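You operate a simulated robot arm through the tools that you are given. There is no shell and no other tool. Be economical: measure what you need, move in short steps, check, and stop when the job is done.

Carry out the task below with a simulated two-armed robot. There is one attempt and no reset: what you move stays moved.

JOB
Vent the vacuum box and move its stub to the carousel's green cell.
Fine: vent knob to VENT, lock paddle up, lid open; brake at tight before you seat it.

Only the result counts: the job must be done as asked and must still hold three seconds after the hand-in. Knocking over, shifting, dropping, spilling or breaking anything else fails it. A push-on lid holds only when it is set on centred and level and pressed home; a screw cap is set on level and turned clockwise until tight.

ROBOT AND FRAMES
Two 7-joint arms with fingered hands on one trunk, on a base that drives. Base frame: it is fixed to the floor where the robot stands at the start and does not move with it; the origin is under the middle of the robot, x ahead of it, y to its left, z up. Units: mm, rad, N and s.
The left shoulder is at the start at [94, 125, 1239], the right one opposite. With the tool pointing down near the work surface each hand reaches from about 100 to 820 mm from the robot's upright axis, wherever it stands, measured 20 degrees to its own side. Places, roughly: air valve knob [800, 200, 800]; brake switch of the carousel [800, 400, 800]; flat blue air key [800, 100, 800]; gauge key [800, 0, 800]; green carousel knob [700, 100, 800]; green cell of the carousel [700, 200, 800]; heat knob of the carousel [800, 400, 800]; lid of the vacuum box [500, 100, 800]; lock paddle [500, 100, 800]; orange heat switch [800, 100, 800]; pump paddle [500, 0, 800]; start key of the purple box [600, 500, 800]; vent knob [500, 0, 800]. Payload 3.7 kg a hand.
The TCP of each hand is the grasp point between the finger pads, 25 mm short of the fingertips. In the tool frame z runs along the fingers and y along their closing line. The gripper opens to 88 mm. The gripper's body begins 29 mm behind the TCP. The gripper is a hand of 5 fingers: y runs from the thumb to the fingers, the wrist lies at [-13, -97, -162] in the tool frame, and closing takes about 1.5 s.
Orientation is that of the tool frame in the base frame, as a unit quaternion [w, x, y, z]. With the fingers straight down and the wrist toward the robot, the tool's x, y and z point along [0, 1, 0], [1, 0, 0] and [0, 0, -1] of the base frame.

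CONTROLS
- The arms move only by the tool step_arm. It takes "left_commands", "right_commands" or both (then of equal length, played together; a hand with none holds still); each is a list of rows, each a list of 7 numbers: the turn, a rotation vector about the base's x, y, z in units of 8 degrees (1.0 is 8 degrees), then the shift along the base's x, y, z in units of 20 mm (1.0 is 20 mm), then the finger opening in mm, from 0 to 88. In form: [[wx, wy, wz, tx, ty, tz, grip], ...]. A call has 1 to 8 rows; each row shifts and turns the commanded pose from where the row before left it. A call with a number of a shift or a turn outside -1 to 1 is refused whole. Each row takes 0.2 s and may step no farther than 50 mm and 0.15 rad from the row before; otherwise, or with a gripper value out of range, the whole call is refused. Where a pose cannot be reached the arm comes as near as it can. A force on the tool above 40 N (or 10 N above the force at the start of the call, whichever is more), or a blocked arm, ends the call early, and 0.2 s more pass. The fingers move at their own pace (about 45 mm/s each) and stop on an object; they squeeze with about 29 N. The grip force told is the motor's: it shows also when the fingers shut on nothing. Time passes only in rows, and 0.2 s behind the last, so rows that do not move let the fingers close. The reply holds the time, the measured pose of the TCP, the force on the tool along the base axes, the opening and the grip force, in the units named above and with some noise, with the torque about the TCP (base axes, N m) and any sound that the robot's microphone picked up.
- Cameras (640 x 400 px; columns grow to the right, rows downward): "scene" is now at [172.7, 34.3, 1373.1]; the picture's right is [0.38, -0.92, 0.00], its down [-0.59, -0.24, -0.77] and it looks along [0.71, 0.29, -0.64] (base axes); focal length 294 px, centre (320, 200). "left" rides on the left gripper at [-59, -79, -105] in its tool frame; the picture's right is [-0.73, -0.32, 0.61], its down [0.62, -0.68, 0.38] and it looks along [0.29, 0.66, 0.70] (tool axes); focal length 234 px, centre (320, 200). "right" rides on the right gripper at [59, -79, -105] in its tool frame; the picture's right is [-0.73, 0.32, -0.61], its down [-0.62, -0.68, 0.38] and it looks along [-0.29, 0.66, 0.70] (tool axes); focal length 234 px, centre (320, 200). There is no depth. A picture from a camera that has moved, and an enlarged one, comes with that camera's place and axes in the base frame and with its lens.
- capture(camera): a new picture of that camera. It takes no simulated time.
- lift_body(by): slides the trunk up (or, below 0, down) by that many mm; the arms and the scene camera ride with it, the base frame stays. It gives what a move gives, with no picture.
- roll_base(legs): drives the robot by 1 to 6 legs, each [ahead, left, turn to the left] in mm, mm and rad, along the robot's own axes; the way and the turn of a leg run together, so that a leg with both is an arc; at most 1500 mm and 3.142 rad a leg. The arms and the cameras ride along, it lands a little off, and it stops where it bumps. It gives what a move gives.
- grasp_type(shape, hand): the hand has 5 fingers and takes this shape, open, in about a second: jaw (thumb against the fingers, like two jaws); tri (thumb and two fingers); tip (a fingertip pinch); poke (one finger out to press); point (the index stretched); flat (the hand flat); cup (the hand cupped); fist (a fist). The gripper value then closes the fingers along that shape, each until it touches; the sizes above hold for jaw. It gives what a move gives, with no picture.
- head_to(pan, tilt): turns the head with the scene camera to pan (to the left, within 1.396 rad either way) and tilt (down, from -0.506 to 1.204), counted from straight ahead of the robot. It gives what a move gives.
- zoom(camera, box): a new picture of the part [left, top, right, bottom] of that camera's present view, enlarged. It takes no simulated time.
- hand_in(): hands the job in; it is judged then, once.

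Work in short steps. Places have to be worked out from the pictures, the camera data and where the tool is seen: move nearer, look again, correct. Check each grasp and each placing, and mend what went wrong. You have 120 turns and 92 pictures in all, those below and enlarged ones among them. Open the grippers and draw the arms clear of the work before you hand the job in, unless the task says otherwise; then end with one line.

The tools are called after ">>>" as name(argument=value, ...) on one line, values as JSON. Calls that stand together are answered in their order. step_arm: Moves the arms, as the interface text tells. Its arguments: {"type":"object","properties":{"left_commands":{"type":"array"},"right_commands":{"type":"array"}},"required":[]} The other tools are called the same way: lift_body (by) slides the trunk up or down; grasp_type (shape, hand) gives the hand a shape; roll_base (legs) drives the base; head_to (pan, tilt) turns the head that bears the scene camera; capture (camera) takes a picture; zoom (camera, box) takes an enlarged picture of a part of a camera's view; hand_in () hands the job in.

At the start:

```text
time_s: 0.0
left_tool_pos: [459.1, 381.7, 1147.7]
left_orientation: [0.0, 0.707, 0.707, 0.0]
left_wrist_force: [0.4, -0.1, 0.6]
left_moment: [0.01, -0.04, 0.0]
left_width: 87.8
left_grip_force: 0.1
left_shape: jaw
right_tool_pos: [547.7, -108.9, 1060.3]
right_orientation: [0.0, 0.708, 0.707, 0.0]
right_wrist_force: [-0.7, -0.1, -1.2]
right_moment: [0.01, -0.04, 0.02]
right_width: 87.5
right_grip_force: 0.0
right_shape: jaw
trunk travel left (down, up): [-258.0, 158.0]
robot x, y, heading: [-1.3, 2.1, -0.002]
head pan, tilt: [0.393, 0.691]
```

scene: 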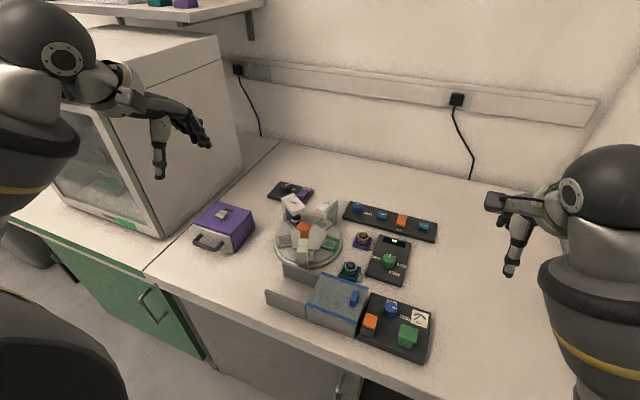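
right: 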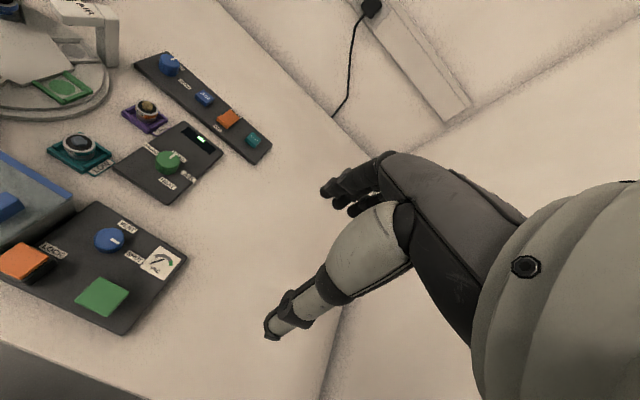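
left: 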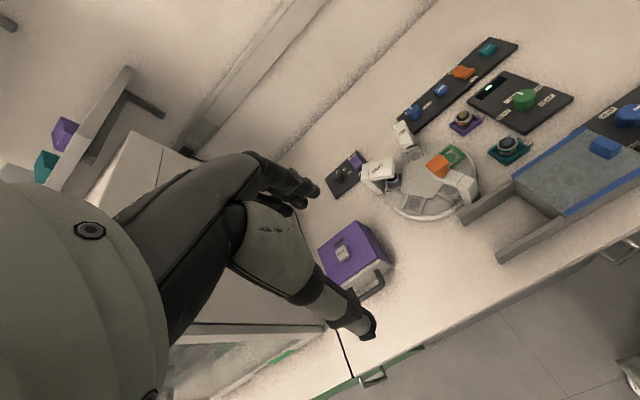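

The overview shows the vacuum box with its panel, the carousel and several panels. I'll zoom in on each to read the labels.

>>> zoom(camera="scene", box=[250, 250, 450, 375])

>>> zoom(camera="scene", box=[250, 170, 450, 295])

>>> zoom(camera="right", box=[0, 180, 220, 340])

>>> zoom(camera="right", box=[0, 30, 290, 210])

```text
3.20 times, centred on (350, 312) of scene
camera zoom: at [172.7, 34.3, 1373.1], right [0.38, -0.92, 0.0], down [-0.59, -0.24, -0.77], along [0.71, 0.29, -0.64], focal length 940 px, centre (224, -160)
```

zoom: 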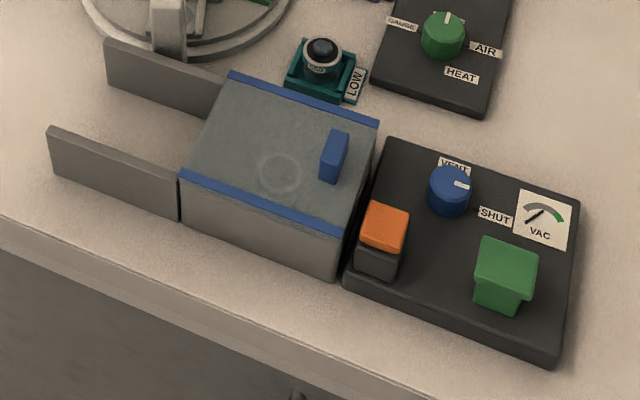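

```text
3.20 times, centred on (350, 232) of scene
camera zoom: at [172.7, 34.3, 1373.1], right [0.38, -0.92, 0.0], down [-0.59, -0.24, -0.77], along [0.71, 0.29, -0.64], focal length 940 px, centre (224, 96)
```

zoom: 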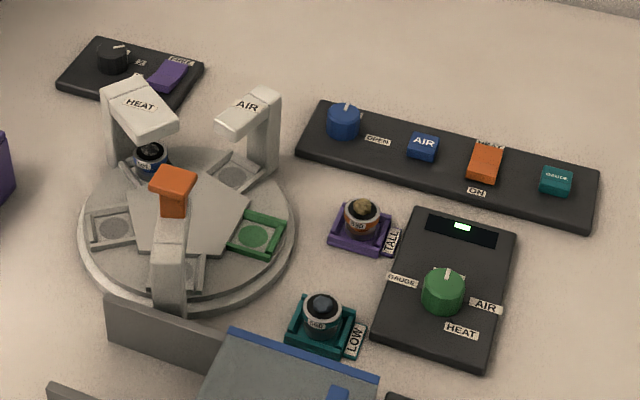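

```text
2.50 times, centred on (110, 260) of right
camera zoom: at [470.0, -51.2, 1165.5], right [0.32, -0.73, 0.61], down [-0.68, -0.62, -0.38], along [0.66, -0.29, -0.7], focal length 585 px, centre (845, 50)
```

zoom: 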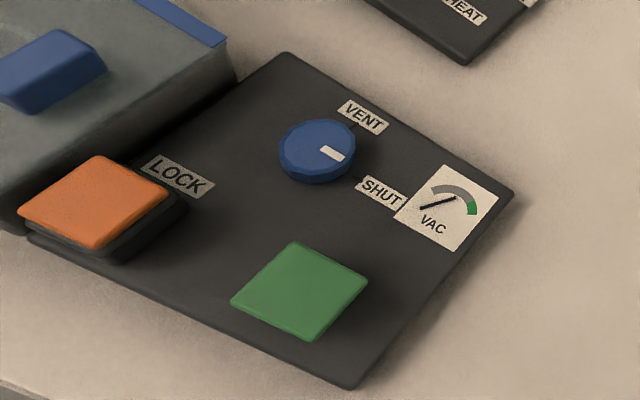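

```text
2.21 times, centred on (145, 120) of right
camera zoom: at [470.0, -51.2, 1165.5], right [0.32, -0.73, 0.61], down [-0.68, -0.62, -0.38], along [0.66, -0.29, -0.7], focal length 517 px, centre (706, 377)
```

zoom: 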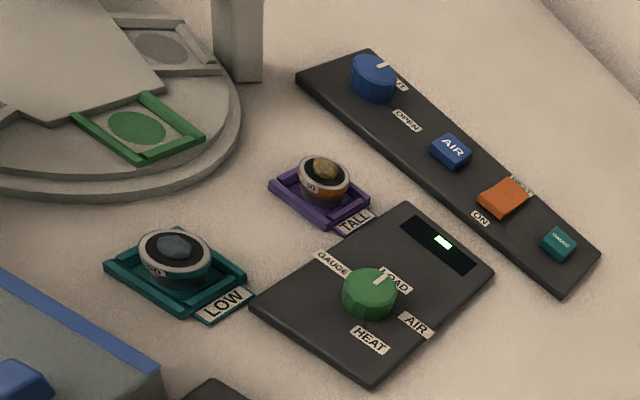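

I'll look closer at the brake panel and the carousel with the left camera and the scene camera.

>>> zoom(camera="scene", box=[262, 175, 342, 225])

>>> zoom(camera="left", box=[310, 110, 490, 225])

>>> zoom(camera="left", box=[460, 80, 640, 270])

```text
8.00 times, centred on (302, 200) of scene
camera zoom: at [172.7, 34.3, 1373.1], right [0.38, -0.92, 0.0], down [-0.59, -0.24, -0.77], along [0.71, 0.29, -0.64], focal length 2350 px, centre (464, 200)
```

zoom: 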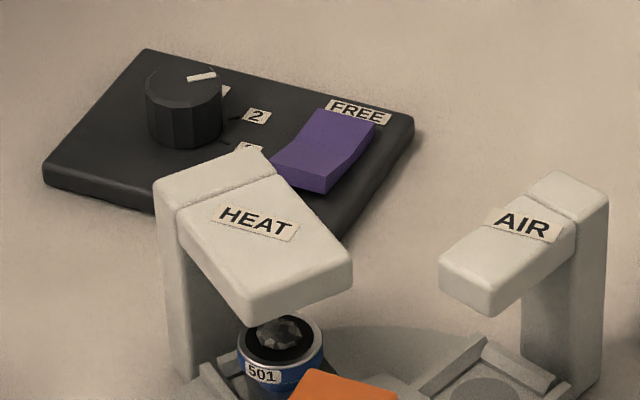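

```text
3.48 times, centred on (400, 168) of left
camera zoom: at [380.1, 322.5, 1252.6], right [-0.32, -0.73, -0.61], down [-0.68, 0.62, -0.38], along [0.66, 0.29, -0.7], focal length 814 px, centre (42, 313)
```

zoom: 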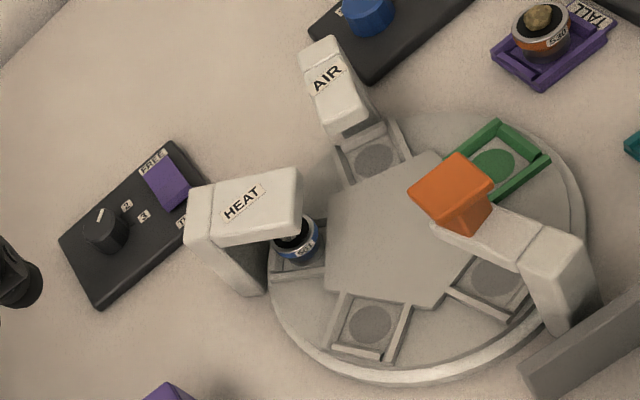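

```text
2.11 times, centred on (550, 175) of left
camera zoom: at [380.1, 322.5, 1252.6], right [-0.32, -0.73, -0.61], down [-0.68, 0.62, -0.38], along [0.66, 0.29, -0.7], focal length 493 px, centre (-164, 253)
```

zoom: 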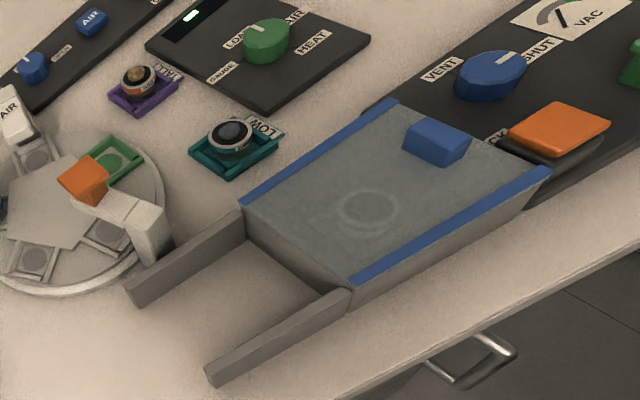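

Brake rocker is at about (832,368), currently at FREE, so I need to press its near end; that's beyond reach, so I drive 130 mm ahead.

>>> roll_base(legs=[[130, 0, 0]])

>>> head_to(pan=0.2, tilt=0.95)

>>> capture(camera="scene")

>>> capture(camera="left")

```text
time_s: 1.4
left_tool_pos: [584.8, 382.1, 1147.6]
left_orientation: [0.001, 0.707, 0.708, 0.001]
left_wrist_force: [-0.4, 0.4, 0.5]
left_moment: [-0.01, -0.03, 0.02]
left_width: 87.8
left_grip_force: 0.1
left_shape: jaw
right_tool_pos: [673.8, -109.0, 1061.7]
right_orientation: [0.0, 0.706, 0.708, 0.0]
right_wrist_force: [-0.9, 0.3, 0.6]
right_moment: [0.02, -0.02, 0.0]
right_width: 87.9
right_grip_force: 0.1
right_shape: jaw
trunk travel left (down, up): [-258.0, 158.0]
robot x, y, heading: [128.3, 2.5, 0.003]
head pan, tilt: [0.393, 0.691]
stopped in leg 1: the robot was blocked; the commanded pose is now the measured one
```

```text
time_s: 2.2
left_tool_pos: [586.1, 382.1, 1146.3]
left_orientation: [0.0, 0.707, 0.707, 0.0]
left_wrist_force: [0.1, 0.1, 0.5]
left_moment: [0.01, 0.02, 0.0]
left_width: 87.5
left_grip_force: 0.1
left_shape: jaw
right_tool_pos: [675.5, -108.3, 1061.6]
right_orientation: [0.0, 0.706, 0.708, 0.0]
right_wrist_force: [0.5, 0.4, 0.5]
right_moment: [0.02, -0.01, 0.0]
right_width: 87.8
right_grip_force: 0.1
right_shape: jaw
trunk travel left (down, up): [-258.0, 158.0]
robot x, y, heading: [125.2, -0.0, 0.003]
head pan, tilt: [0.201, 0.949]
```

```text
81 pictures are left
camera scene: at [293.7, 18.2, 1355.1], right [0.23, -0.97, 0.0], down [-0.77, -0.18, -0.61], along [0.59, 0.14, -0.79], focal length 294 px, centre (320, 200)
```

scene: 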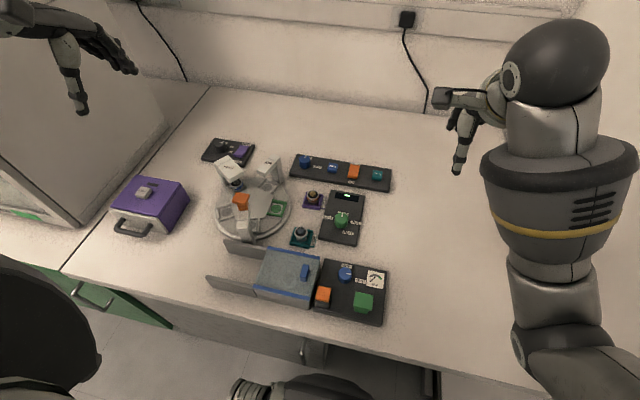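

```text
80 pictures are left
camera left: at [506.8, 322.6, 1252.5], right [-0.32, -0.73, -0.61], down [-0.68, 0.62, -0.38], along [0.66, 0.29, -0.7], focal length 234 px, centre (320, 200)
```

left: 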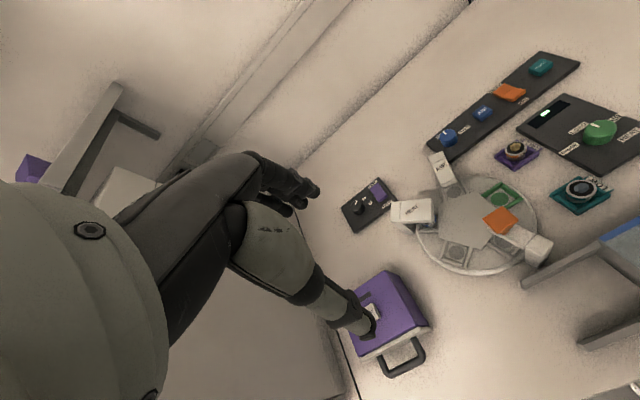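

The base is at x≈125 against the bench. I'll zoom in on the brake and the vacuum panel from here.

>>> zoom(camera="left", box=[335, 165, 435, 245])

>>> zoom(camera="scene", box=[195, 125, 275, 190])

>>> zoom(camera="scene", box=[250, 240, 400, 334])

```text
5.00 times, centred on (385, 205) of left
camera zoom: at [506.8, 322.6, 1252.5], right [-0.32, -0.73, -0.61], down [-0.68, 0.62, -0.38], along [0.66, 0.29, -0.7], focal length 1171 px, centre (-5, 175)
```

zoom: 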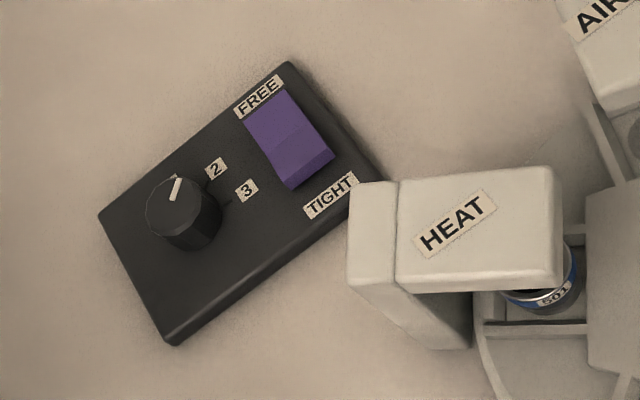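

```text
6.15 times, centred on (235, 158) of scene
camera zoom: at [293.7, 18.2, 1355.1], right [0.23, -0.97, 0.0], down [-0.77, -0.18, -0.61], along [0.59, 0.14, -0.79], focal length 1808 px, centre (843, 462)
```

zoom: 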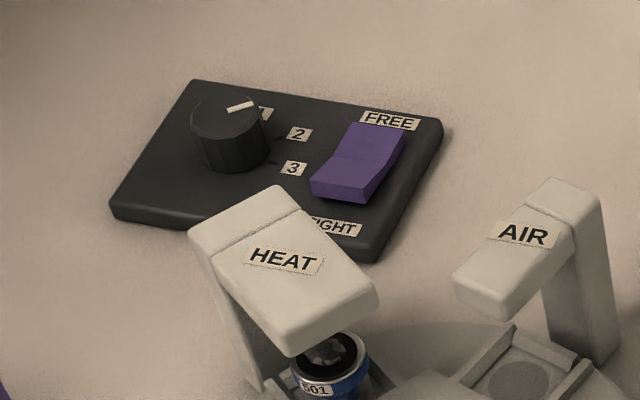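

```text
4.26 times, centred on (325, 287) of scene
camera zoom: at [293.7, 18.2, 1355.1], right [0.23, -0.97, 0.0], down [-0.77, -0.18, -0.61], along [0.59, 0.14, -0.79], focal length 1250 px, centre (299, -170)
```

zoom: 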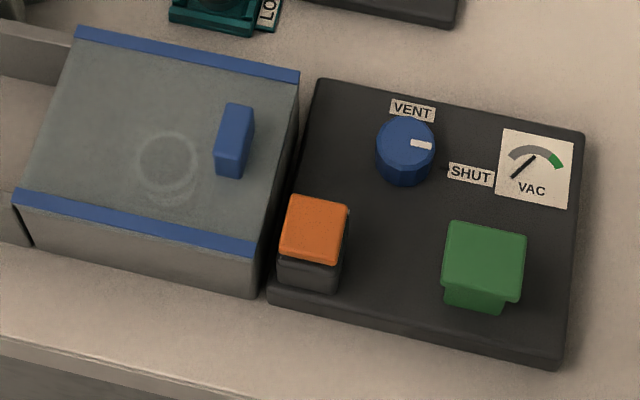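

I'll bring the right hand above the vent knob, turned about 30° clockwise ready for the counter-clockwise twist, and look with its camera.

>>> step_arm(right_commands=[[0, 0, -0.47, -0.88, 0.8, -1, 60], [0, 0, -0.47, -0.88, 0.8, -1, 60], [0, 0, -0.47, -0.88, 0.8, -1, 60], [0, 0, -0.47, -0.88, 0.8, -1, 60], [0, 0, -0.47, -0.88, 0.8, -1, 60], [0, 0, -0.47, -0.88, 0.8, -1, 60], [0, 0, -0.47, -0.88, 0.8, -1, 60], [0, 0, -0.47, -0.88, 0.8, -1, 60]])

>>> capture(camera="right")

>>> capture(camera="scene")

```text
time_s: 4.0
left_tool_pos: [587.0, 383.1, 1147.4]
left_orientation: [0.0, 0.707, 0.708, -0.001]
left_wrist_force: [0.2, 0.2, -0.1]
left_moment: [-0.03, 0.03, -0.02]
left_width: 87.8
left_grip_force: 0.1
left_shape: jaw
right_tool_pos: [535.1, 17.3, 902.9]
right_orientation: [0.002, 0.866, 0.5, -0.001]
right_wrist_force: [-0.3, -0.7, -0.3]
right_moment: [-0.01, 0.01, -0.03]
right_width: 60.2
right_grip_force: 0.1
right_shape: jaw
trunk travel left (down, up): [-258.0, 158.0]
robot x, y, heading: [126.6, -0.2, 0.002]
head pan, tilt: [0.201, 0.949]
```

```text
76 pictures are left
camera right: at [497.2, 107.6, 1005.8], right [-0.08, -0.79, 0.61], down [-0.9, -0.2, -0.38], along [0.42, -0.58, -0.69], focal length 234 px, centre (320, 200)
```

right: 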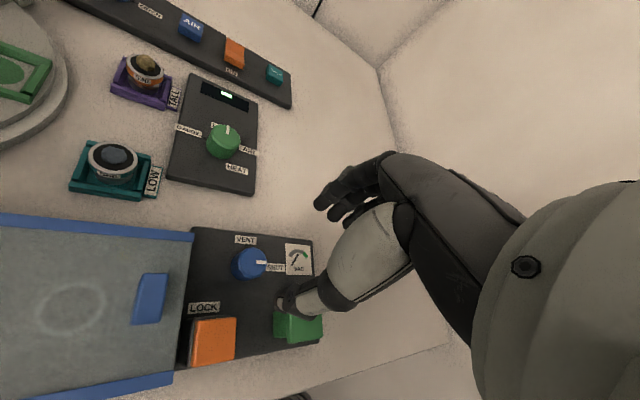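

```text
75 pictures are left
camera scene: at [293.9, 18.7, 1355.0], right [0.23, -0.97, 0.0], down [-0.77, -0.18, -0.61], along [0.59, 0.14, -0.79], focal length 294 px, centre (320, 200)
```

scene: 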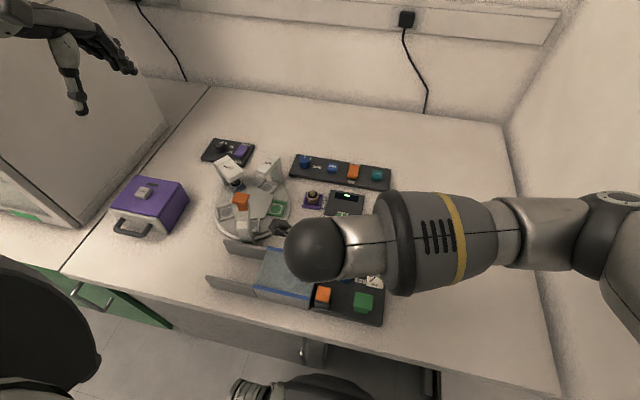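

Knob centre triangulates to about (535,22), top near z≈805. I rotate the hand back to straight and lower it to z≈845 with a 44 mm opening, then check.

>>> step_arm(right_commands=[[0, 0, 0.94, 0, 0.05, -0.7, 44], [0, 0, 0.94, 0, 0.05, -0.7, 44], [0, 0, 0.94, 0, 0.05, -0.7, 44], [0, 0, 0.94, 0, 0.05, -0.7, 44]])

>>> capture(camera="right")

```text
time_s: 5.0
left_tool_pos: [586.8, 381.4, 1147.1]
left_orientation: [0.0, 0.707, 0.708, 0.0]
left_wrist_force: [0.1, 0.3, 0.0]
left_moment: [0.01, 0.0, 0.04]
left_width: 87.8
left_grip_force: 0.0
left_shape: jaw
right_tool_pos: [535.6, 22.4, 844.9]
right_orientation: [0.0, 0.706, 0.708, 0.001]
right_wrist_force: [0.0, 0.5, 0.1]
right_moment: [0.06, 0.0, -0.03]
right_width: 44.2
right_grip_force: 0.1
right_shape: jaw
trunk travel left (down, up): [-258.0, 158.0]
robot x, y, heading: [127.1, -0.6, 0.0]
head pan, tilt: [0.201, 0.949]
```

```text
74 pictures are left
camera right: at [456.7, 80.4, 949.4], right [0.33, -0.72, 0.61], down [-0.68, -0.63, -0.38], along [0.66, -0.29, -0.7], focal length 234 px, centre (320, 200)
```

right: 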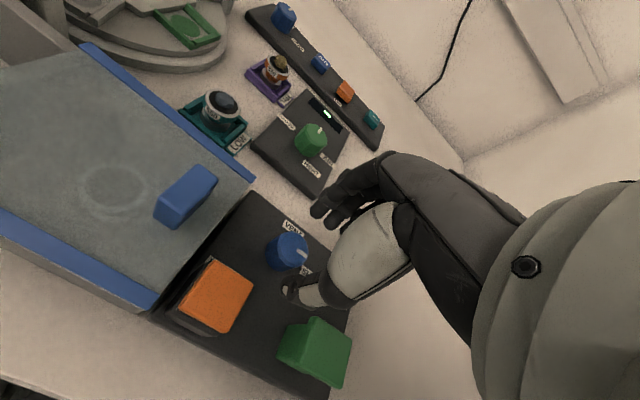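

The fingers straddle the knob as expected. I lower to z≈808 and close.

>>> step_arm(right_commands=[[0, 0, 0, 0.05, 0.05, -0.7, 44], [0, 0, 0, 0.05, 0.05, -0.7, 44], [0, 0, 0, 0, 0, -0.45, 44], [0, 0, 0, 0, 0, 0, 10], [0, 0, 0, 0, 0, 0, 10], [0, 0, 0, 0, 0, 0, 10]])

>>> capture(camera="right")

```text
time_s: 6.4
left_tool_pos: [587.5, 382.1, 1146.4]
left_orientation: [0.0, 0.707, 0.708, 0.0]
left_wrist_force: [0.5, 0.1, -0.1]
left_moment: [-0.01, 0.02, -0.01]
left_width: 87.8
left_grip_force: 0.0
left_shape: jaw
right_tool_pos: [536.8, 23.8, 808.5]
right_orientation: [0.0, 0.706, 0.708, 0.0]
right_wrist_force: [1.2, 2.3, -0.2]
right_moment: [0.06, -0.08, 0.03]
right_width: 19.5
right_grip_force: 29.2
right_shape: jaw
trunk travel left (down, up): [-258.0, 158.0]
robot x, y, heading: [128.9, -3.8, 0.004]
head pan, tilt: [0.201, 0.949]
```

```text
73 pictures are left
camera right: at [458.2, 83.5, 912.7], right [0.32, -0.73, 0.61], down [-0.68, -0.62, -0.38], along [0.66, -0.29, -0.7], focal length 234 px, centre (320, 200)
```

right: 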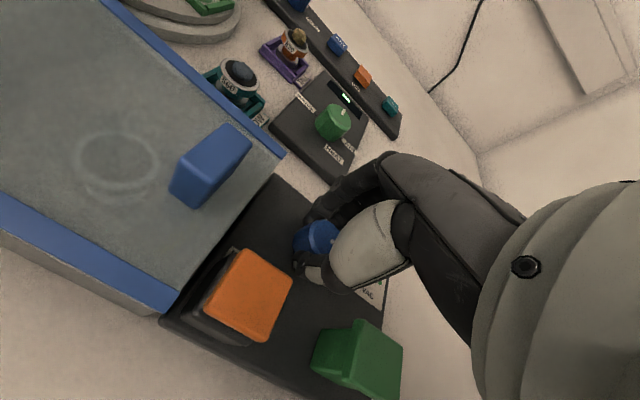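

Gripped (19.5 mm). Now turn counter-clockwise in steps.

>>> step_arm(right_commands=[[0, 0, 1, 0, 0, 0, 10], [0, 0, 1, 0, 0, 0, 10], [0, 0, 1, 0, 0, 0, 10], [0, 0, 1, 0, 0, 0, 10], [0, 0, 1, 0, 0, 0, 10], [0, 0, 1, 0, 0, 0, 10], [0, 0, 1, 0, 0, 0, 10]])

>>> capture(camera="right")

```text
time_s: 8.0
left_tool_pos: [585.7, 392.7, 1143.2]
left_orientation: [0.004, 0.706, 0.709, -0.003]
left_wrist_force: [-0.4, 0.1, 0.4]
left_moment: [-0.01, 0.0, 0.04]
left_width: 87.8
left_grip_force: 0.0
left_shape: jaw
right_tool_pos: [532.3, 41.9, 808.8]
right_orientation: [-0.002, 0.285, 0.959, 0.002]
right_wrist_force: [-0.6, 1.0, 0.2]
right_moment: [-0.02, 0.01, 0.04]
right_width: 13.8
right_grip_force: 29.0
right_shape: jaw
trunk travel left (down, up): [-258.0, 158.0]
robot x, y, heading: [128.1, -2.8, 0.006]
head pan, tilt: [0.201, 0.949]
```

```text
72 pictures are left
camera right: at [441.0, 6.4, 913.6], right [0.79, -0.13, 0.6], down [0.15, -0.91, -0.39], along [0.6, 0.39, -0.7], focal length 234 px, centre (320, 200)
```

right: 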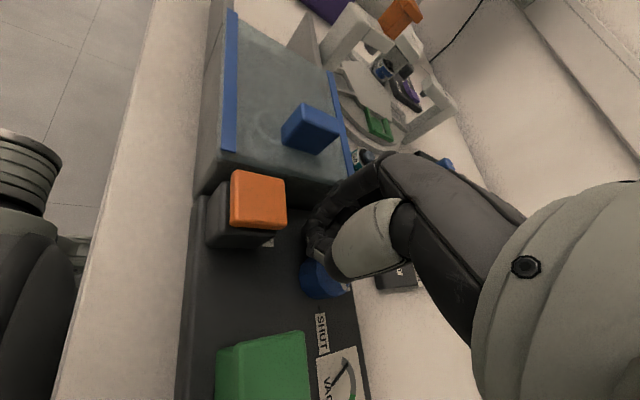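

The fingers slipped off the knob sideways. I open, raise, and look at the knob.

>>> step_arm(right_commands=[[0, 0, 0, 0, 0, 0, 50], [0, 0, 0, 0, 0, 0, 50], [0, 0, 0, 0, 0, 1, 50], [0, 0, 0, 0, 0, 1, 50], [0, 0, 0, 0, 0, 1, 50], [0, 0, 0, 0, 0, 1, 50]])

>>> capture(camera="right")

```text
time_s: 9.4
left_tool_pos: [583.0, 398.1, 1142.3]
left_orientation: [0.008, 0.706, 0.708, -0.004]
left_wrist_force: [-0.7, -0.4, -0.2]
left_moment: [0.02, -0.03, 0.05]
left_width: 87.8
left_grip_force: 0.1
left_shape: jaw
right_tool_pos: [533.8, 40.8, 892.2]
right_orientation: [0.004, 0.288, 0.958, -0.002]
right_wrist_force: [-0.3, -1.0, -0.4]
right_moment: [-0.01, 0.03, 0.02]
right_width: 49.6
right_grip_force: 0.0
right_shape: jaw
trunk travel left (down, up): [-258.0, 158.0]
robot x, y, heading: [127.8, 1.0, 0.004]
head pan, tilt: [0.201, 0.949]
```

```text
71 pictures are left
camera right: at [441.4, 8.3, 996.1], right [0.78, -0.13, 0.61], down [0.15, -0.92, -0.38], along [0.61, 0.38, -0.69], focal length 234 px, centre (320, 200)
```

right: 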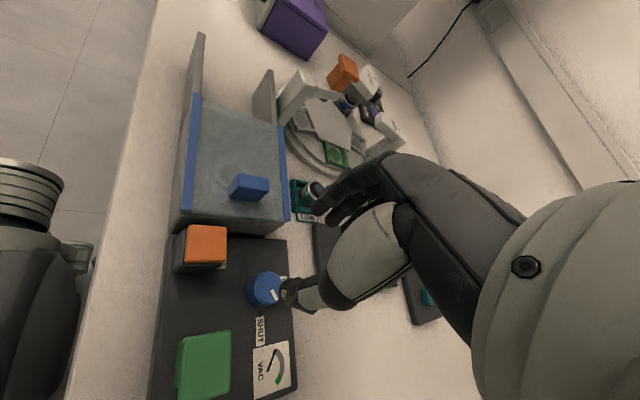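

The left hand has drifted by 15 mm, perhaps pushed by something. I check the scene and the knob.

>>> capture(camera="scene")

>>> zoom(camera="right", box=[150, 200, 310, 400])

```text
70 pictures are left
camera scene: at [289.9, 38.6, 1355.9], right [0.22, -0.97, 0.02], down [-0.77, -0.19, -0.61], along [0.6, 0.12, -0.79], focal length 294 px, centre (320, 200)
```

scene: 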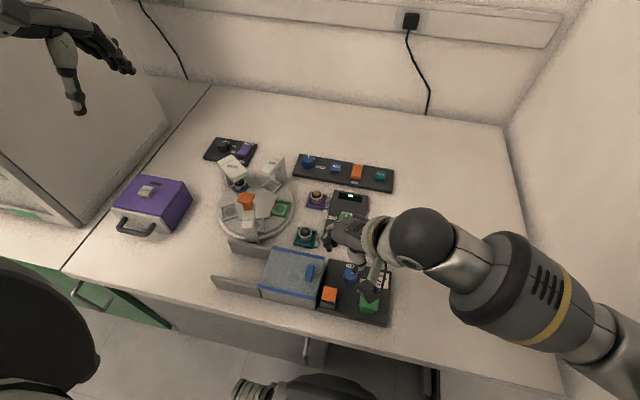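

```text
2.00 times, centred on (230, 300) of right
camera zoom: at [441.4, 8.3, 996.1], right [0.78, -0.13, 0.61], down [0.15, -0.92, -0.38], along [0.61, 0.38, -0.69], focal length 468 px, centre (500, 0)
```

zoom: 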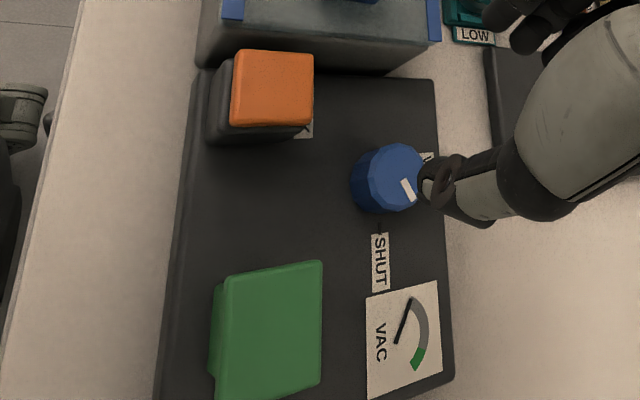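

The knob has turned about half way, but the robot's body leans slightly since touching the bench. I back off 25 mm to free it and re-read.

>>> roll_base(legs=[[-25, 0, 0]])

>>> capture(camera="scene")

```text
time_s: 10.2
left_tool_pos: [564.9, 398.1, 1138.9]
left_orientation: [0.003, 0.706, 0.709, -0.007]
left_wrist_force: [0.5, -0.2, -0.8]
left_moment: [0.0, -0.02, 0.0]
left_width: 87.7
left_grip_force: 0.0
left_shape: jaw
right_tool_pos: [514.1, 43.4, 888.4]
right_orientation: [-0.001, 0.285, 0.958, -0.001]
right_wrist_force: [0.4, -1.0, 0.1]
right_moment: [0.0, -0.01, 0.0]
right_width: 49.6
right_grip_force: 0.0
right_shape: jaw
trunk travel left (down, up): [-258.0, 158.0]
robot x, y, heading: [99.9, 0.8, 0.002]
head pan, tilt: [0.201, 0.949]
```

```text
68 pictures are left
camera scene: at [275.7, 36.0, 1353.6], right [0.22, -0.97, 0.01], down [-0.78, -0.19, -0.6], along [0.59, 0.12, -0.8], focal length 294 px, centre (320, 200)
```

scene: 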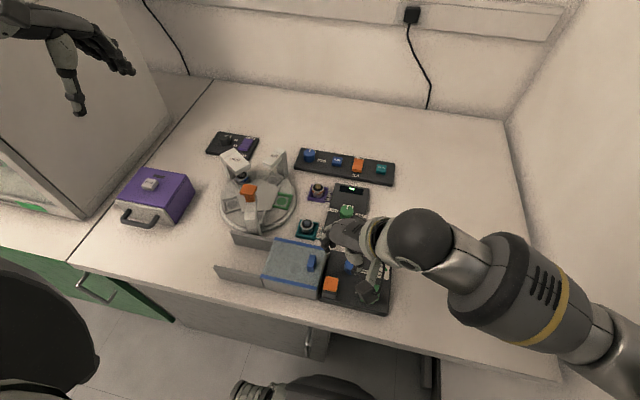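

The torso sways a little when the right elbow swings out, so I'll work in small measured corrections. Return the right hand to yaw ≈5° above the knob.

>>> step_arm(right_commands=[[0, 0, -0.93, 0.15, 0, 0, 44], [0, 0, -0.93, 0.15, 0, 0, 44], [0, 0, -0.93, 0.15, 0, 0, 44], [0, 0, -0.93, 0.15, 0, 0, 44], [0, 0, -0.93, 0.15, 0, 0, 44], [0, 0, -0.93, 0.15, 0, 0, 44], [0, 0, -0.93, 0.15, 0, 0, 44], [0, 0, 0, 0, 0, 0, 44]])

```text
time_s: 12.0
left_tool_pos: [561.5, 383.3, 1146.0]
left_orientation: [0.0, 0.705, 0.709, -0.001]
left_wrist_force: [-0.2, -0.2, -0.9]
left_moment: [0.0, -0.01, 0.0]
left_width: 87.8
left_grip_force: 0.2
left_shape: jaw
right_tool_pos: [531.2, 31.6, 890.3]
right_orientation: [0.002, 0.678, 0.735, 0.007]
right_wrist_force: [0.0, 0.0, 0.1]
right_moment: [-0.01, 0.0, 0.01]
right_width: 44.5
right_grip_force: 0.1
right_shape: jaw
trunk travel left (down, up): [-258.0, 158.0]
robot x, y, heading: [102.9, -1.8, 0.005]
head pan, tilt: [0.201, 0.949]
```

Left hand sprang back, confirming the sway. Now go down over the knob at (536,23).

>>> step_arm(right_commands=[[0, 0, 0, 0.1, -0.15, -0.7, 44], [0, 0, 0, 0.1, -0.15, -0.7, 44], [0, 0, 0, 0.07, -0.1, -0.6, 44], [0, 0, 0, 0, 0, 0, 44]])

>>> capture(camera="right")

```text
time_s: 13.0
left_tool_pos: [560.9, 383.3, 1146.2]
left_orientation: [0.001, 0.705, 0.709, 0.001]
left_wrist_force: [0.5, 0.4, -0.4]
left_moment: [0.02, -0.05, -0.04]
left_width: 88.0
left_grip_force: 0.1
left_shape: jaw
right_tool_pos: [536.4, 24.3, 851.1]
right_orientation: [0.002, 0.678, 0.735, 0.006]
right_wrist_force: [0.3, -0.1, 0.4]
right_moment: [0.0, -0.01, 0.01]
right_width: 44.3
right_grip_force: 0.0
right_shape: jaw
trunk travel left (down, up): [-258.0, 158.0]
robot x, y, heading: [103.5, -1.3, 0.002]
head pan, tilt: [0.201, 0.949]
```

```text
67 pictures are left
camera right: at [451.9, 74.8, 953.9], right [0.37, -0.7, 0.61], down [-0.62, -0.67, -0.4], along [0.69, -0.23, -0.69], focal length 234 px, centre (320, 200)
```

right: 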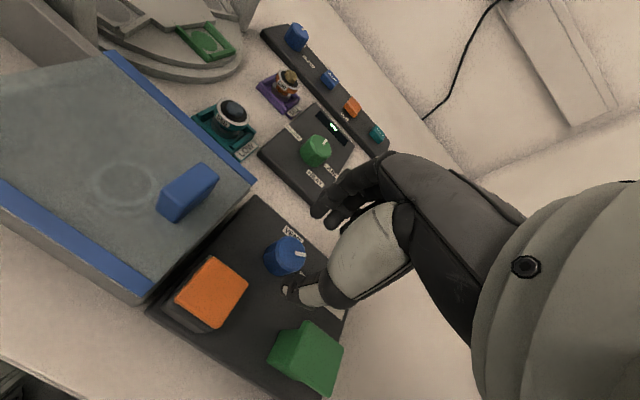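

Aligned within 2–3 mm. Lower, close, and twist 24° in a first increment.

>>> step_arm(right_commands=[[0, 0, 0, 0, 0.05, -0.8, 44], [0, 0, 0, 0, 0, -0.8, 44], [0, 0, 0, 0, 0, -0.6, 44], [0, 0, 0, 0, 0, 0, 8], [0, 0, 0, 0, 0, 0, 8], [0, 0, 0, 0, 0, 0, 8]])

>>> step_arm(right_commands=[[0, 0, 0.7, 0, 0, 0, 8], [0, 0, 0.7, 0, 0, 0, 8], [0, 0, 0.7, 0, -0.05, 0, 8], [0, 0, 0.7, 0, -0.05, 0, 8]])

```text
time_s: 14.4
left_tool_pos: [560.2, 383.8, 1146.4]
left_orientation: [0.0, 0.705, 0.709, 0.0]
left_wrist_force: [0.2, 0.0, 1.0]
left_moment: [0.0, 0.0, 0.01]
left_width: 88.0
left_grip_force: 0.1
left_shape: jaw
right_tool_pos: [536.1, 25.9, 808.6]
right_orientation: [0.002, 0.677, 0.736, 0.007]
right_wrist_force: [0.1, 1.3, 1.4]
right_moment: [0.05, -0.12, 0.02]
right_width: 22.1
right_grip_force: 29.2
right_shape: jaw
trunk travel left (down, up): [-258.0, 158.0]
robot x, y, heading: [103.7, 1.5, 0.006]
head pan, tilt: [0.201, 0.949]
```

```text
time_s: 15.4
left_tool_pos: [559.9, 383.1, 1147.1]
left_orientation: [-0.001, 0.705, 0.709, 0.001]
left_wrist_force: [-0.4, 0.8, 0.0]
left_moment: [-0.02, 0.01, -0.03]
left_width: 87.5
left_grip_force: 0.1
left_shape: jaw
right_tool_pos: [535.6, 23.5, 807.8]
right_orientation: [0.0, 0.521, 0.854, 0.007]
right_wrist_force: [-1.1, 2.0, 5.5]
right_moment: [0.09, -0.08, -0.08]
right_width: 21.9
right_grip_force: 29.3
right_shape: jaw
trunk travel left (down, up): [-258.0, 158.0]
robot x, y, heading: [103.8, -0.9, 0.005]
head pan, tilt: [0.201, 0.949]
```

Grip is holding and the knob turning. Continue another 24°.

>>> step_arm(right_commands=[[0, 0, 0.7, 0, 0, 0, 8], [0, 0, 0.7, 0, 0, 0, 8], [0, 0, 0.7, 0, -0.05, 0, 8]])

>>> capture(camera="right")

```text
time_s: 16.2
left_tool_pos: [560.5, 383.8, 1146.5]
left_orientation: [0.0, 0.705, 0.709, -0.001]
left_wrist_force: [-0.4, 0.1, -0.1]
left_moment: [-0.02, 0.01, 0.0]
left_width: 87.5
left_grip_force: 0.2
left_shape: jaw
right_tool_pos: [535.9, 21.9, 807.0]
right_orientation: [0.001, 0.391, 0.92, 0.008]
right_wrist_force: [-0.4, 1.1, 10.3]
right_moment: [0.2, -0.11, -0.08]
right_width: 21.6
right_grip_force: 28.6
right_shape: jaw
trunk travel left (down, up): [-258.0, 158.0]
robot x, y, heading: [103.9, 3.2, 0.009]
head pan, tilt: [0.201, 0.949]
```

```text
66 pictures are left
camera right: at [438.7, 7.8, 910.7], right [0.73, -0.31, 0.61], down [-0.05, -0.92, -0.4], along [0.68, 0.26, -0.69], focal length 234 px, centre (320, 200)
```

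right: 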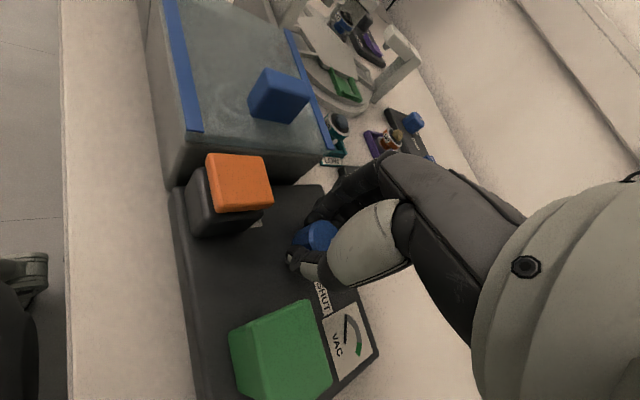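

Turned ~39°. A little more, then release, raise, and check.

>>> step_arm(right_commands=[[0, 0, 0.7, 0, 0, 0, 8], [0, 0, 0, 0, 0, 0, 44], [0, 0, 0, 0, 0, 0, 44], [0, 0, 0, 0, 0, 0.9, 44], [0, 0, 0, 0, 0, 0.9, 44], [0, 0, 0, -0.5, -0.5, 0.9, 44], [0, 0, 0, -1, -0.7, 0.9, 44]])

>>> zoom(camera="right", box=[150, 150, 390, 400])

```text
time_s: 17.8
left_tool_pos: [561.7, 382.3, 1146.3]
left_orientation: [0.0, 0.706, 0.709, 0.0]
left_wrist_force: [0.2, -0.2, 0.0]
left_moment: [-0.02, -0.03, -0.01]
left_width: 87.8
left_grip_force: 0.1
left_shape: jaw
right_tool_pos: [503.6, -0.9, 878.0]
right_orientation: [-0.001, 0.347, 0.938, 0.007]
right_wrist_force: [0.1, -0.5, -0.1]
right_moment: [0.0, 0.01, -0.01]
right_width: 43.8
right_grip_force: 0.2
right_shape: jaw
trunk travel left (down, up): [-258.0, 158.0]
robot x, y, heading: [103.8, 1.5, 0.005]
head pan, tilt: [0.201, 0.949]
```

```text
1.60 times, centred on (270, 275) of right
camera zoom: at [408.9, -25.2, 982.4], right [0.76, -0.23, 0.61], down [0.03, -0.92, -0.4], along [0.65, 0.32, -0.69], focal length 375 px, centre (400, 80)
```

zoom: 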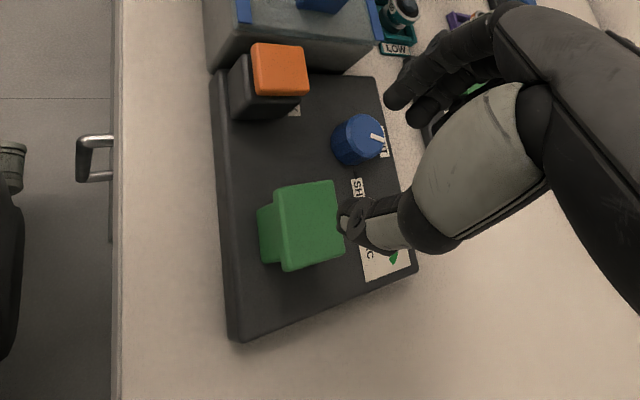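

The pointer now faces VENT. Next, examine the lock paddle from here and from the scene camera.

>>> zoom(camera="right", box=[220, 165, 320, 265])

>>> zoom(camera="scene", box=[290, 240, 410, 320])

```text
4.00 times, centred on (270, 215) of right
camera zoom: at [408.9, -25.2, 982.4], right [0.76, -0.23, 0.61], down [0.03, -0.92, -0.4], along [0.65, 0.32, -0.69], focal length 937 px, centre (520, 140)
```

zoom: 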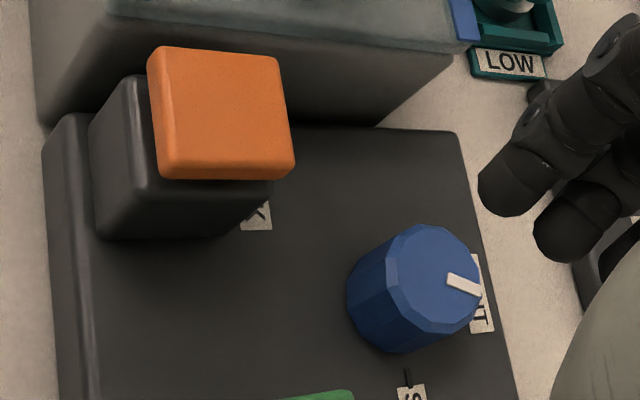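

```text
5.00 times, centred on (350, 280) of scene
camera zoom: at [269.1, 17.7, 1355.1], right [0.22, -0.98, 0.0], down [-0.77, -0.17, -0.61], along [0.59, 0.13, -0.79], focal length 1469 px, centre (170, -200)
```

zoom: 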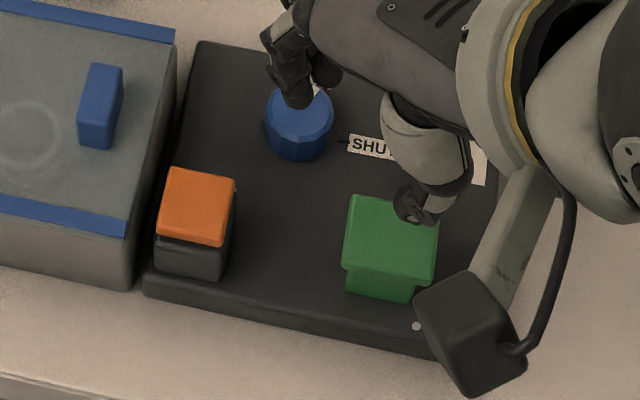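

I need a low side view of the lock paddle. I move the right hand to the right of the panel and tilt it up so its camera looks more level.

>>> step_arm(right_commands=[[0, 0, 0.3, -0.2, -0.8, 0, 44], [0, 0, 0.3, -0.2, -0.8, 0, 44], [0, 0, 0.3, -0.2, -0.8, 0, 44], [0.3, -0.5, 0.3, -0.2, -0.8, 0, 44], [0.3, -0.5, 0.3, -0.2, -0.8, 0, 44], [0.3, -0.5, 0.3, -0.2, -0.8, 0, 44], [0.4, -0.6, 0.3, -0.2, -0.8, 0, 44], [0.4, -0.6, 0.3, 0, 0, 0, 44]])

>>> capture(camera="right")

```text
time_s: 18.8
left_tool_pos: [558.6, 404.4, 1145.8]
left_orientation: [0.006, 0.7, 0.714, -0.002]
left_wrist_force: [0.8, -0.1, 1.1]
left_moment: [-0.01, -0.05, -0.01]
left_width: 87.8
left_grip_force: 0.0
left_shape: jaw
right_tool_pos: [493.8, 29.8, 924.1]
right_orientation: [0.009, 0.246, 0.96, 0.134]
right_wrist_force: [-0.6, -0.1, -0.3]
right_moment: [-0.05, 0.0, -0.02]
right_width: 44.0
right_grip_force: 0.0
right_shape: jaw
trunk travel left (down, up): [-258.0, 158.0]
robot x, y, heading: [102.3, 3.4, 0.016]
head pan, tilt: [0.201, 0.949]
stopped in row 5 (right hand): the arm was blocked; the commanded pose is now the measured one
```

```text
62 pictures are left
camera right: at [397.5, -36.2, 1006.8], right [0.74, -0.22, 0.63], down [0.26, -0.77, -0.58], along [0.62, 0.59, -0.51], focal length 234 px, centre (320, 200)
```

right: 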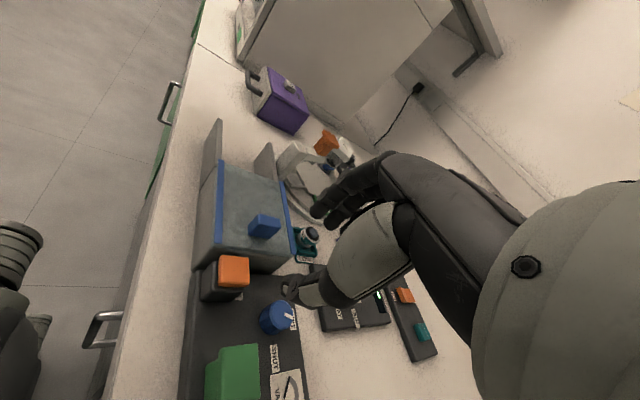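

The elbow seems blocked by the body in that posture, so I'll avoid large yaw. Zooming in on this more level view.

>>> zoom(camera="right", box=[180, 230, 310, 400])

>>> step_arm(right_commands=[[-0.5, 0.8, -1, -0.3, 0, 0.5, 44], [-0.4, 0.7, -1, -0.3, 0, 0.5, 44], [0, 0, -1, -0.3, 0, 0.5, 44], [0, 0, -1, -0.3, 0, 0.5, 44], [0, 0, -1, -0.3, 0, 0, 44], [0, 0, -1, 0, 0, 0, 44], [0, 0, -1, 0, -1, 0, 44], [0, 0, 0, 0, -1, 0, 44]])

```text
2.35 times, centred on (245, 315) of right
camera zoom: at [397.5, -36.2, 1006.8], right [0.74, -0.22, 0.63], down [0.26, -0.77, -0.58], along [0.62, 0.59, -0.51], focal length 551 px, centre (496, -71)
```

zoom: 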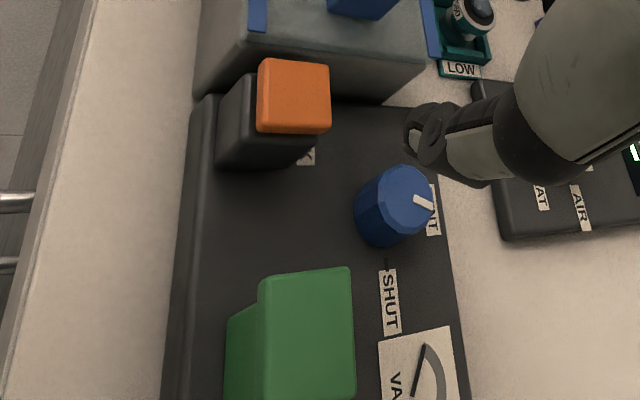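

```text
refused: row 1 steps farther than a row can; nothing moved
```

Refused row; I reissue a gentler untilt back to yaw near 0 and view the lock paddle closely.

>>> step_arm(right_commands=[[-0.25, 0.4, -0.8, 0, 0, 0.3, 44], [-0.25, 0.4, -0.8, 0, 0, 0, 44], [-0.25, 0.4, -0.8, 0, 0, 0, 44], [-0.25, 0.4, -0.8, 0, 0, 0, 44], [0, 0, -1, 0, 0, 0, 44], [0, 0, -1, 0, 0, 0, 44], [0, 0, -1, 0, 0, 0, 44], [0, 0, 0, 0, 0, 0, 44]])

>>> zoom(camera="right", box=[100, 200, 340, 400])

```text
time_s: 20.6
left_tool_pos: [558.8, 388.1, 1147.4]
left_orientation: [0.0, 0.703, 0.712, 0.0]
left_wrist_force: [-1.4, -0.7, -0.4]
left_moment: [0.04, 0.0, 0.04]
left_width: 87.6
left_grip_force: 0.0
left_shape: jaw
right_tool_pos: [491.4, 9.6, 922.9]
right_orientation: [-0.047, 0.643, 0.764, 0.04]
right_wrist_force: [0.8, -0.1, 0.2]
right_moment: [-0.02, 0.03, 0.0]
right_width: 43.8
right_grip_force: 0.1
right_shape: jaw
trunk travel left (down, up): [-258.0, 158.0]
robot x, y, heading: [102.2, 0.2, 0.017]
head pan, tilt: [0.201, 0.949]
```

```text
2.00 times, centred on (220, 300) of right
camera zoom: at [407.0, 40.4, 1032.3], right [0.45, -0.73, 0.51], down [-0.57, -0.68, -0.46], along [0.68, -0.09, -0.73], focal length 468 px, centre (520, 0)
```

zoom: 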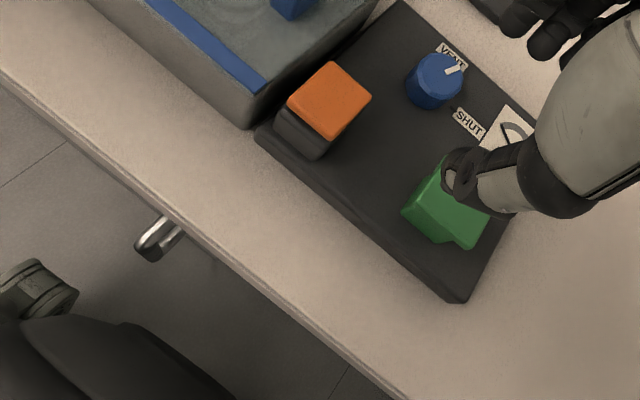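

I'll swing the right hand to yaw ≈ −60° (wrist to the left), so its camera looks to the right across the paddle.

>>> step_arm(right_commands=[[0, 0, -1, 0, 0.35, 0, 44], [0, 0, -1, 0, 0.35, 0, 44], [0, 0, -1, 0, 0.35, 0, 44], [0, 0, -1, 0, 0.35, 0, 44], [0, 0, -1, 0, 0.35, 0, 44], [0, 0, -1, 0, 0.35, 0, 44], [0, 0, -1, 0, 0.35, 0, 44], [0, 0, -1, 0, 0.35, 0, 44]])

>>> step_arm(right_commands=[[-0.8, 0, 0, 0, 0, 0, 44], [-0.8, 0, 0, 0, 0, 0, 44], [-0.8, 0, 0, 0, 0, 0, 44], [0, 0, 0, 0, 0, -1, 44], [0, 0, 0, 0, 0, -0.5, 44]])

>>> capture(camera="right")

```text
time_s: 22.1
left_tool_pos: [560.5, 388.2, 1147.3]
left_orientation: [-0.001, 0.703, 0.711, 0.0]
left_wrist_force: [0.2, 0.0, 1.4]
left_moment: [-0.01, 0.0, 0.04]
left_width: 87.5
left_grip_force: 0.2
left_shape: jaw
right_tool_pos: [510.0, -7.1, 901.6]
right_orientation: [0.071, 0.889, 0.449, 0.045]
right_wrist_force: [0.2, -0.5, 0.2]
right_moment: [-0.01, -0.01, 0.01]
right_width: 44.0
right_grip_force: 0.0
right_shape: jaw
trunk travel left (down, up): [-258.0, 158.0]
robot x, y, heading: [103.3, -0.8, 0.012]
head pan, tilt: [0.201, 0.949]
stopped in row 7 (right hand): the arm was blocked; the commanded pose is now the measured one
```

```text
time_s: 23.5
left_tool_pos: [559.1, 387.8, 1146.4]
left_orientation: [0.0, 0.704, 0.711, 0.0]
left_wrist_force: [-0.1, 0.0, 0.4]
left_moment: [-0.03, -0.03, 0.02]
left_width: 87.7
left_grip_force: 0.0
left_shape: jaw
right_tool_pos: [528.4, -39.3, 871.6]
right_orientation: [0.271, 0.854, 0.443, -0.03]
right_wrist_force: [0.7, -0.3, -0.2]
right_moment: [0.01, -0.02, 0.0]
right_width: 43.8
right_grip_force: 0.1
right_shape: jaw
trunk travel left (down, up): [-258.0, 158.0]
robot x, y, heading: [105.5, 2.3, 0.011]
head pan, tilt: [0.201, 0.949]
stopped in row 5 (right hand): the arm was blocked; the commanded pose is now the measured one
```

```text
59 pictures are left
camera right: at [484.5, 91.5, 909.1], right [-0.31, -0.39, 0.87], down [-0.83, -0.34, -0.44], along [0.46, -0.86, -0.22], focal length 234 px, centre (320, 200)
```

right: 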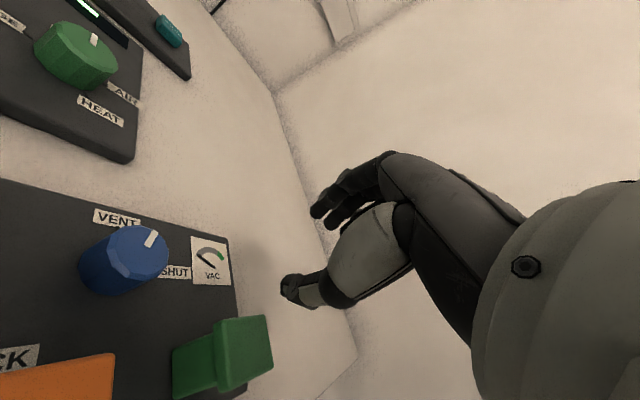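

Useful view: paddles are caps; here z runs to the right. I shift back to see the orange cap's profile.

>>> step_arm(right_commands=[[0, 0, 0, -0.5, 0.7, 0.8, 44], [0, 0, 0, -0.5, 0.7, 0.6, 44], [0, 0, 0, -0.5, 0.7, 0.3, 44], [0, 0, 0, -0.5, 0.7, 0, 44], [0, 0, 0, -0.5, 0.7, 0, 44], [0, 0, 0, -0.5, 0.7, 0, 44]])

>>> capture(camera="right")

>>> capture(camera="scene")

```text
time_s: 24.4
left_tool_pos: [559.1, 388.4, 1145.2]
left_orientation: [0.0, 0.703, 0.711, 0.0]
left_wrist_force: [0.7, 0.3, -0.8]
left_moment: [0.0, 0.03, 0.02]
left_width: 88.0
left_grip_force: 0.2
left_shape: jaw
right_tool_pos: [529.5, -39.4, 917.6]
right_orientation: [0.359, 0.83, 0.426, -0.009]
right_wrist_force: [-0.8, 0.3, -0.1]
right_moment: [0.0, -0.01, 0.02]
right_width: 43.6
right_grip_force: 0.1
right_shape: jaw
trunk travel left (down, up): [-258.0, 158.0]
robot x, y, heading: [101.6, -1.6, 0.016]
head pan, tilt: [0.201, 0.949]
stopped in row 4 (right hand): the arm was blocked; the commanded pose is now the measured one
```

```text
58 pictures are left
camera right: at [481.5, 95.1, 929.3], right [-0.41, -0.26, 0.87], down [-0.77, -0.41, -0.49], along [0.49, -0.87, -0.04], focal length 234 px, centre (320, 200)
```

right: 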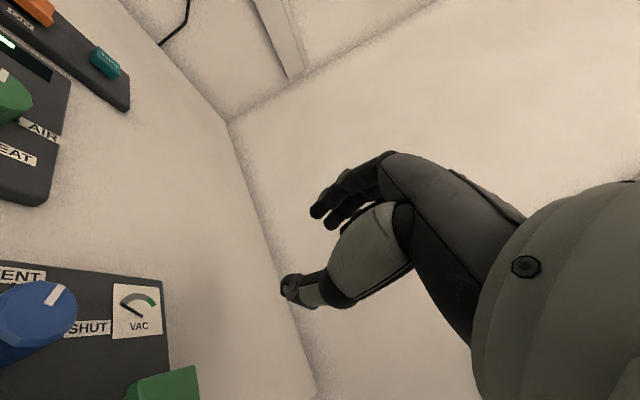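

```text
57 pictures are left
camera scene: at [271.1, 20.7, 1355.0], right [0.22, -0.98, 0.0], down [-0.77, -0.17, -0.61], along [0.59, 0.13, -0.79], focal length 294 px, centre (320, 200)
```

scene: 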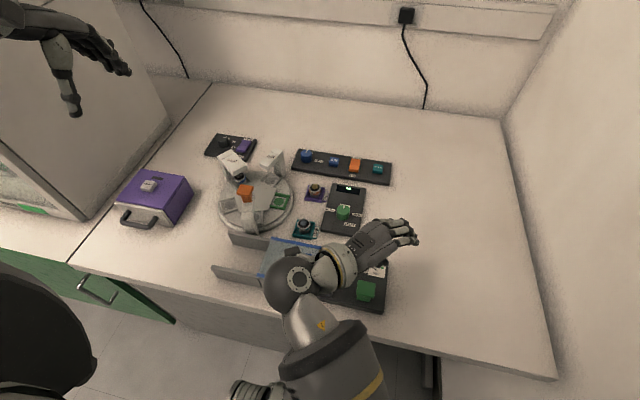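

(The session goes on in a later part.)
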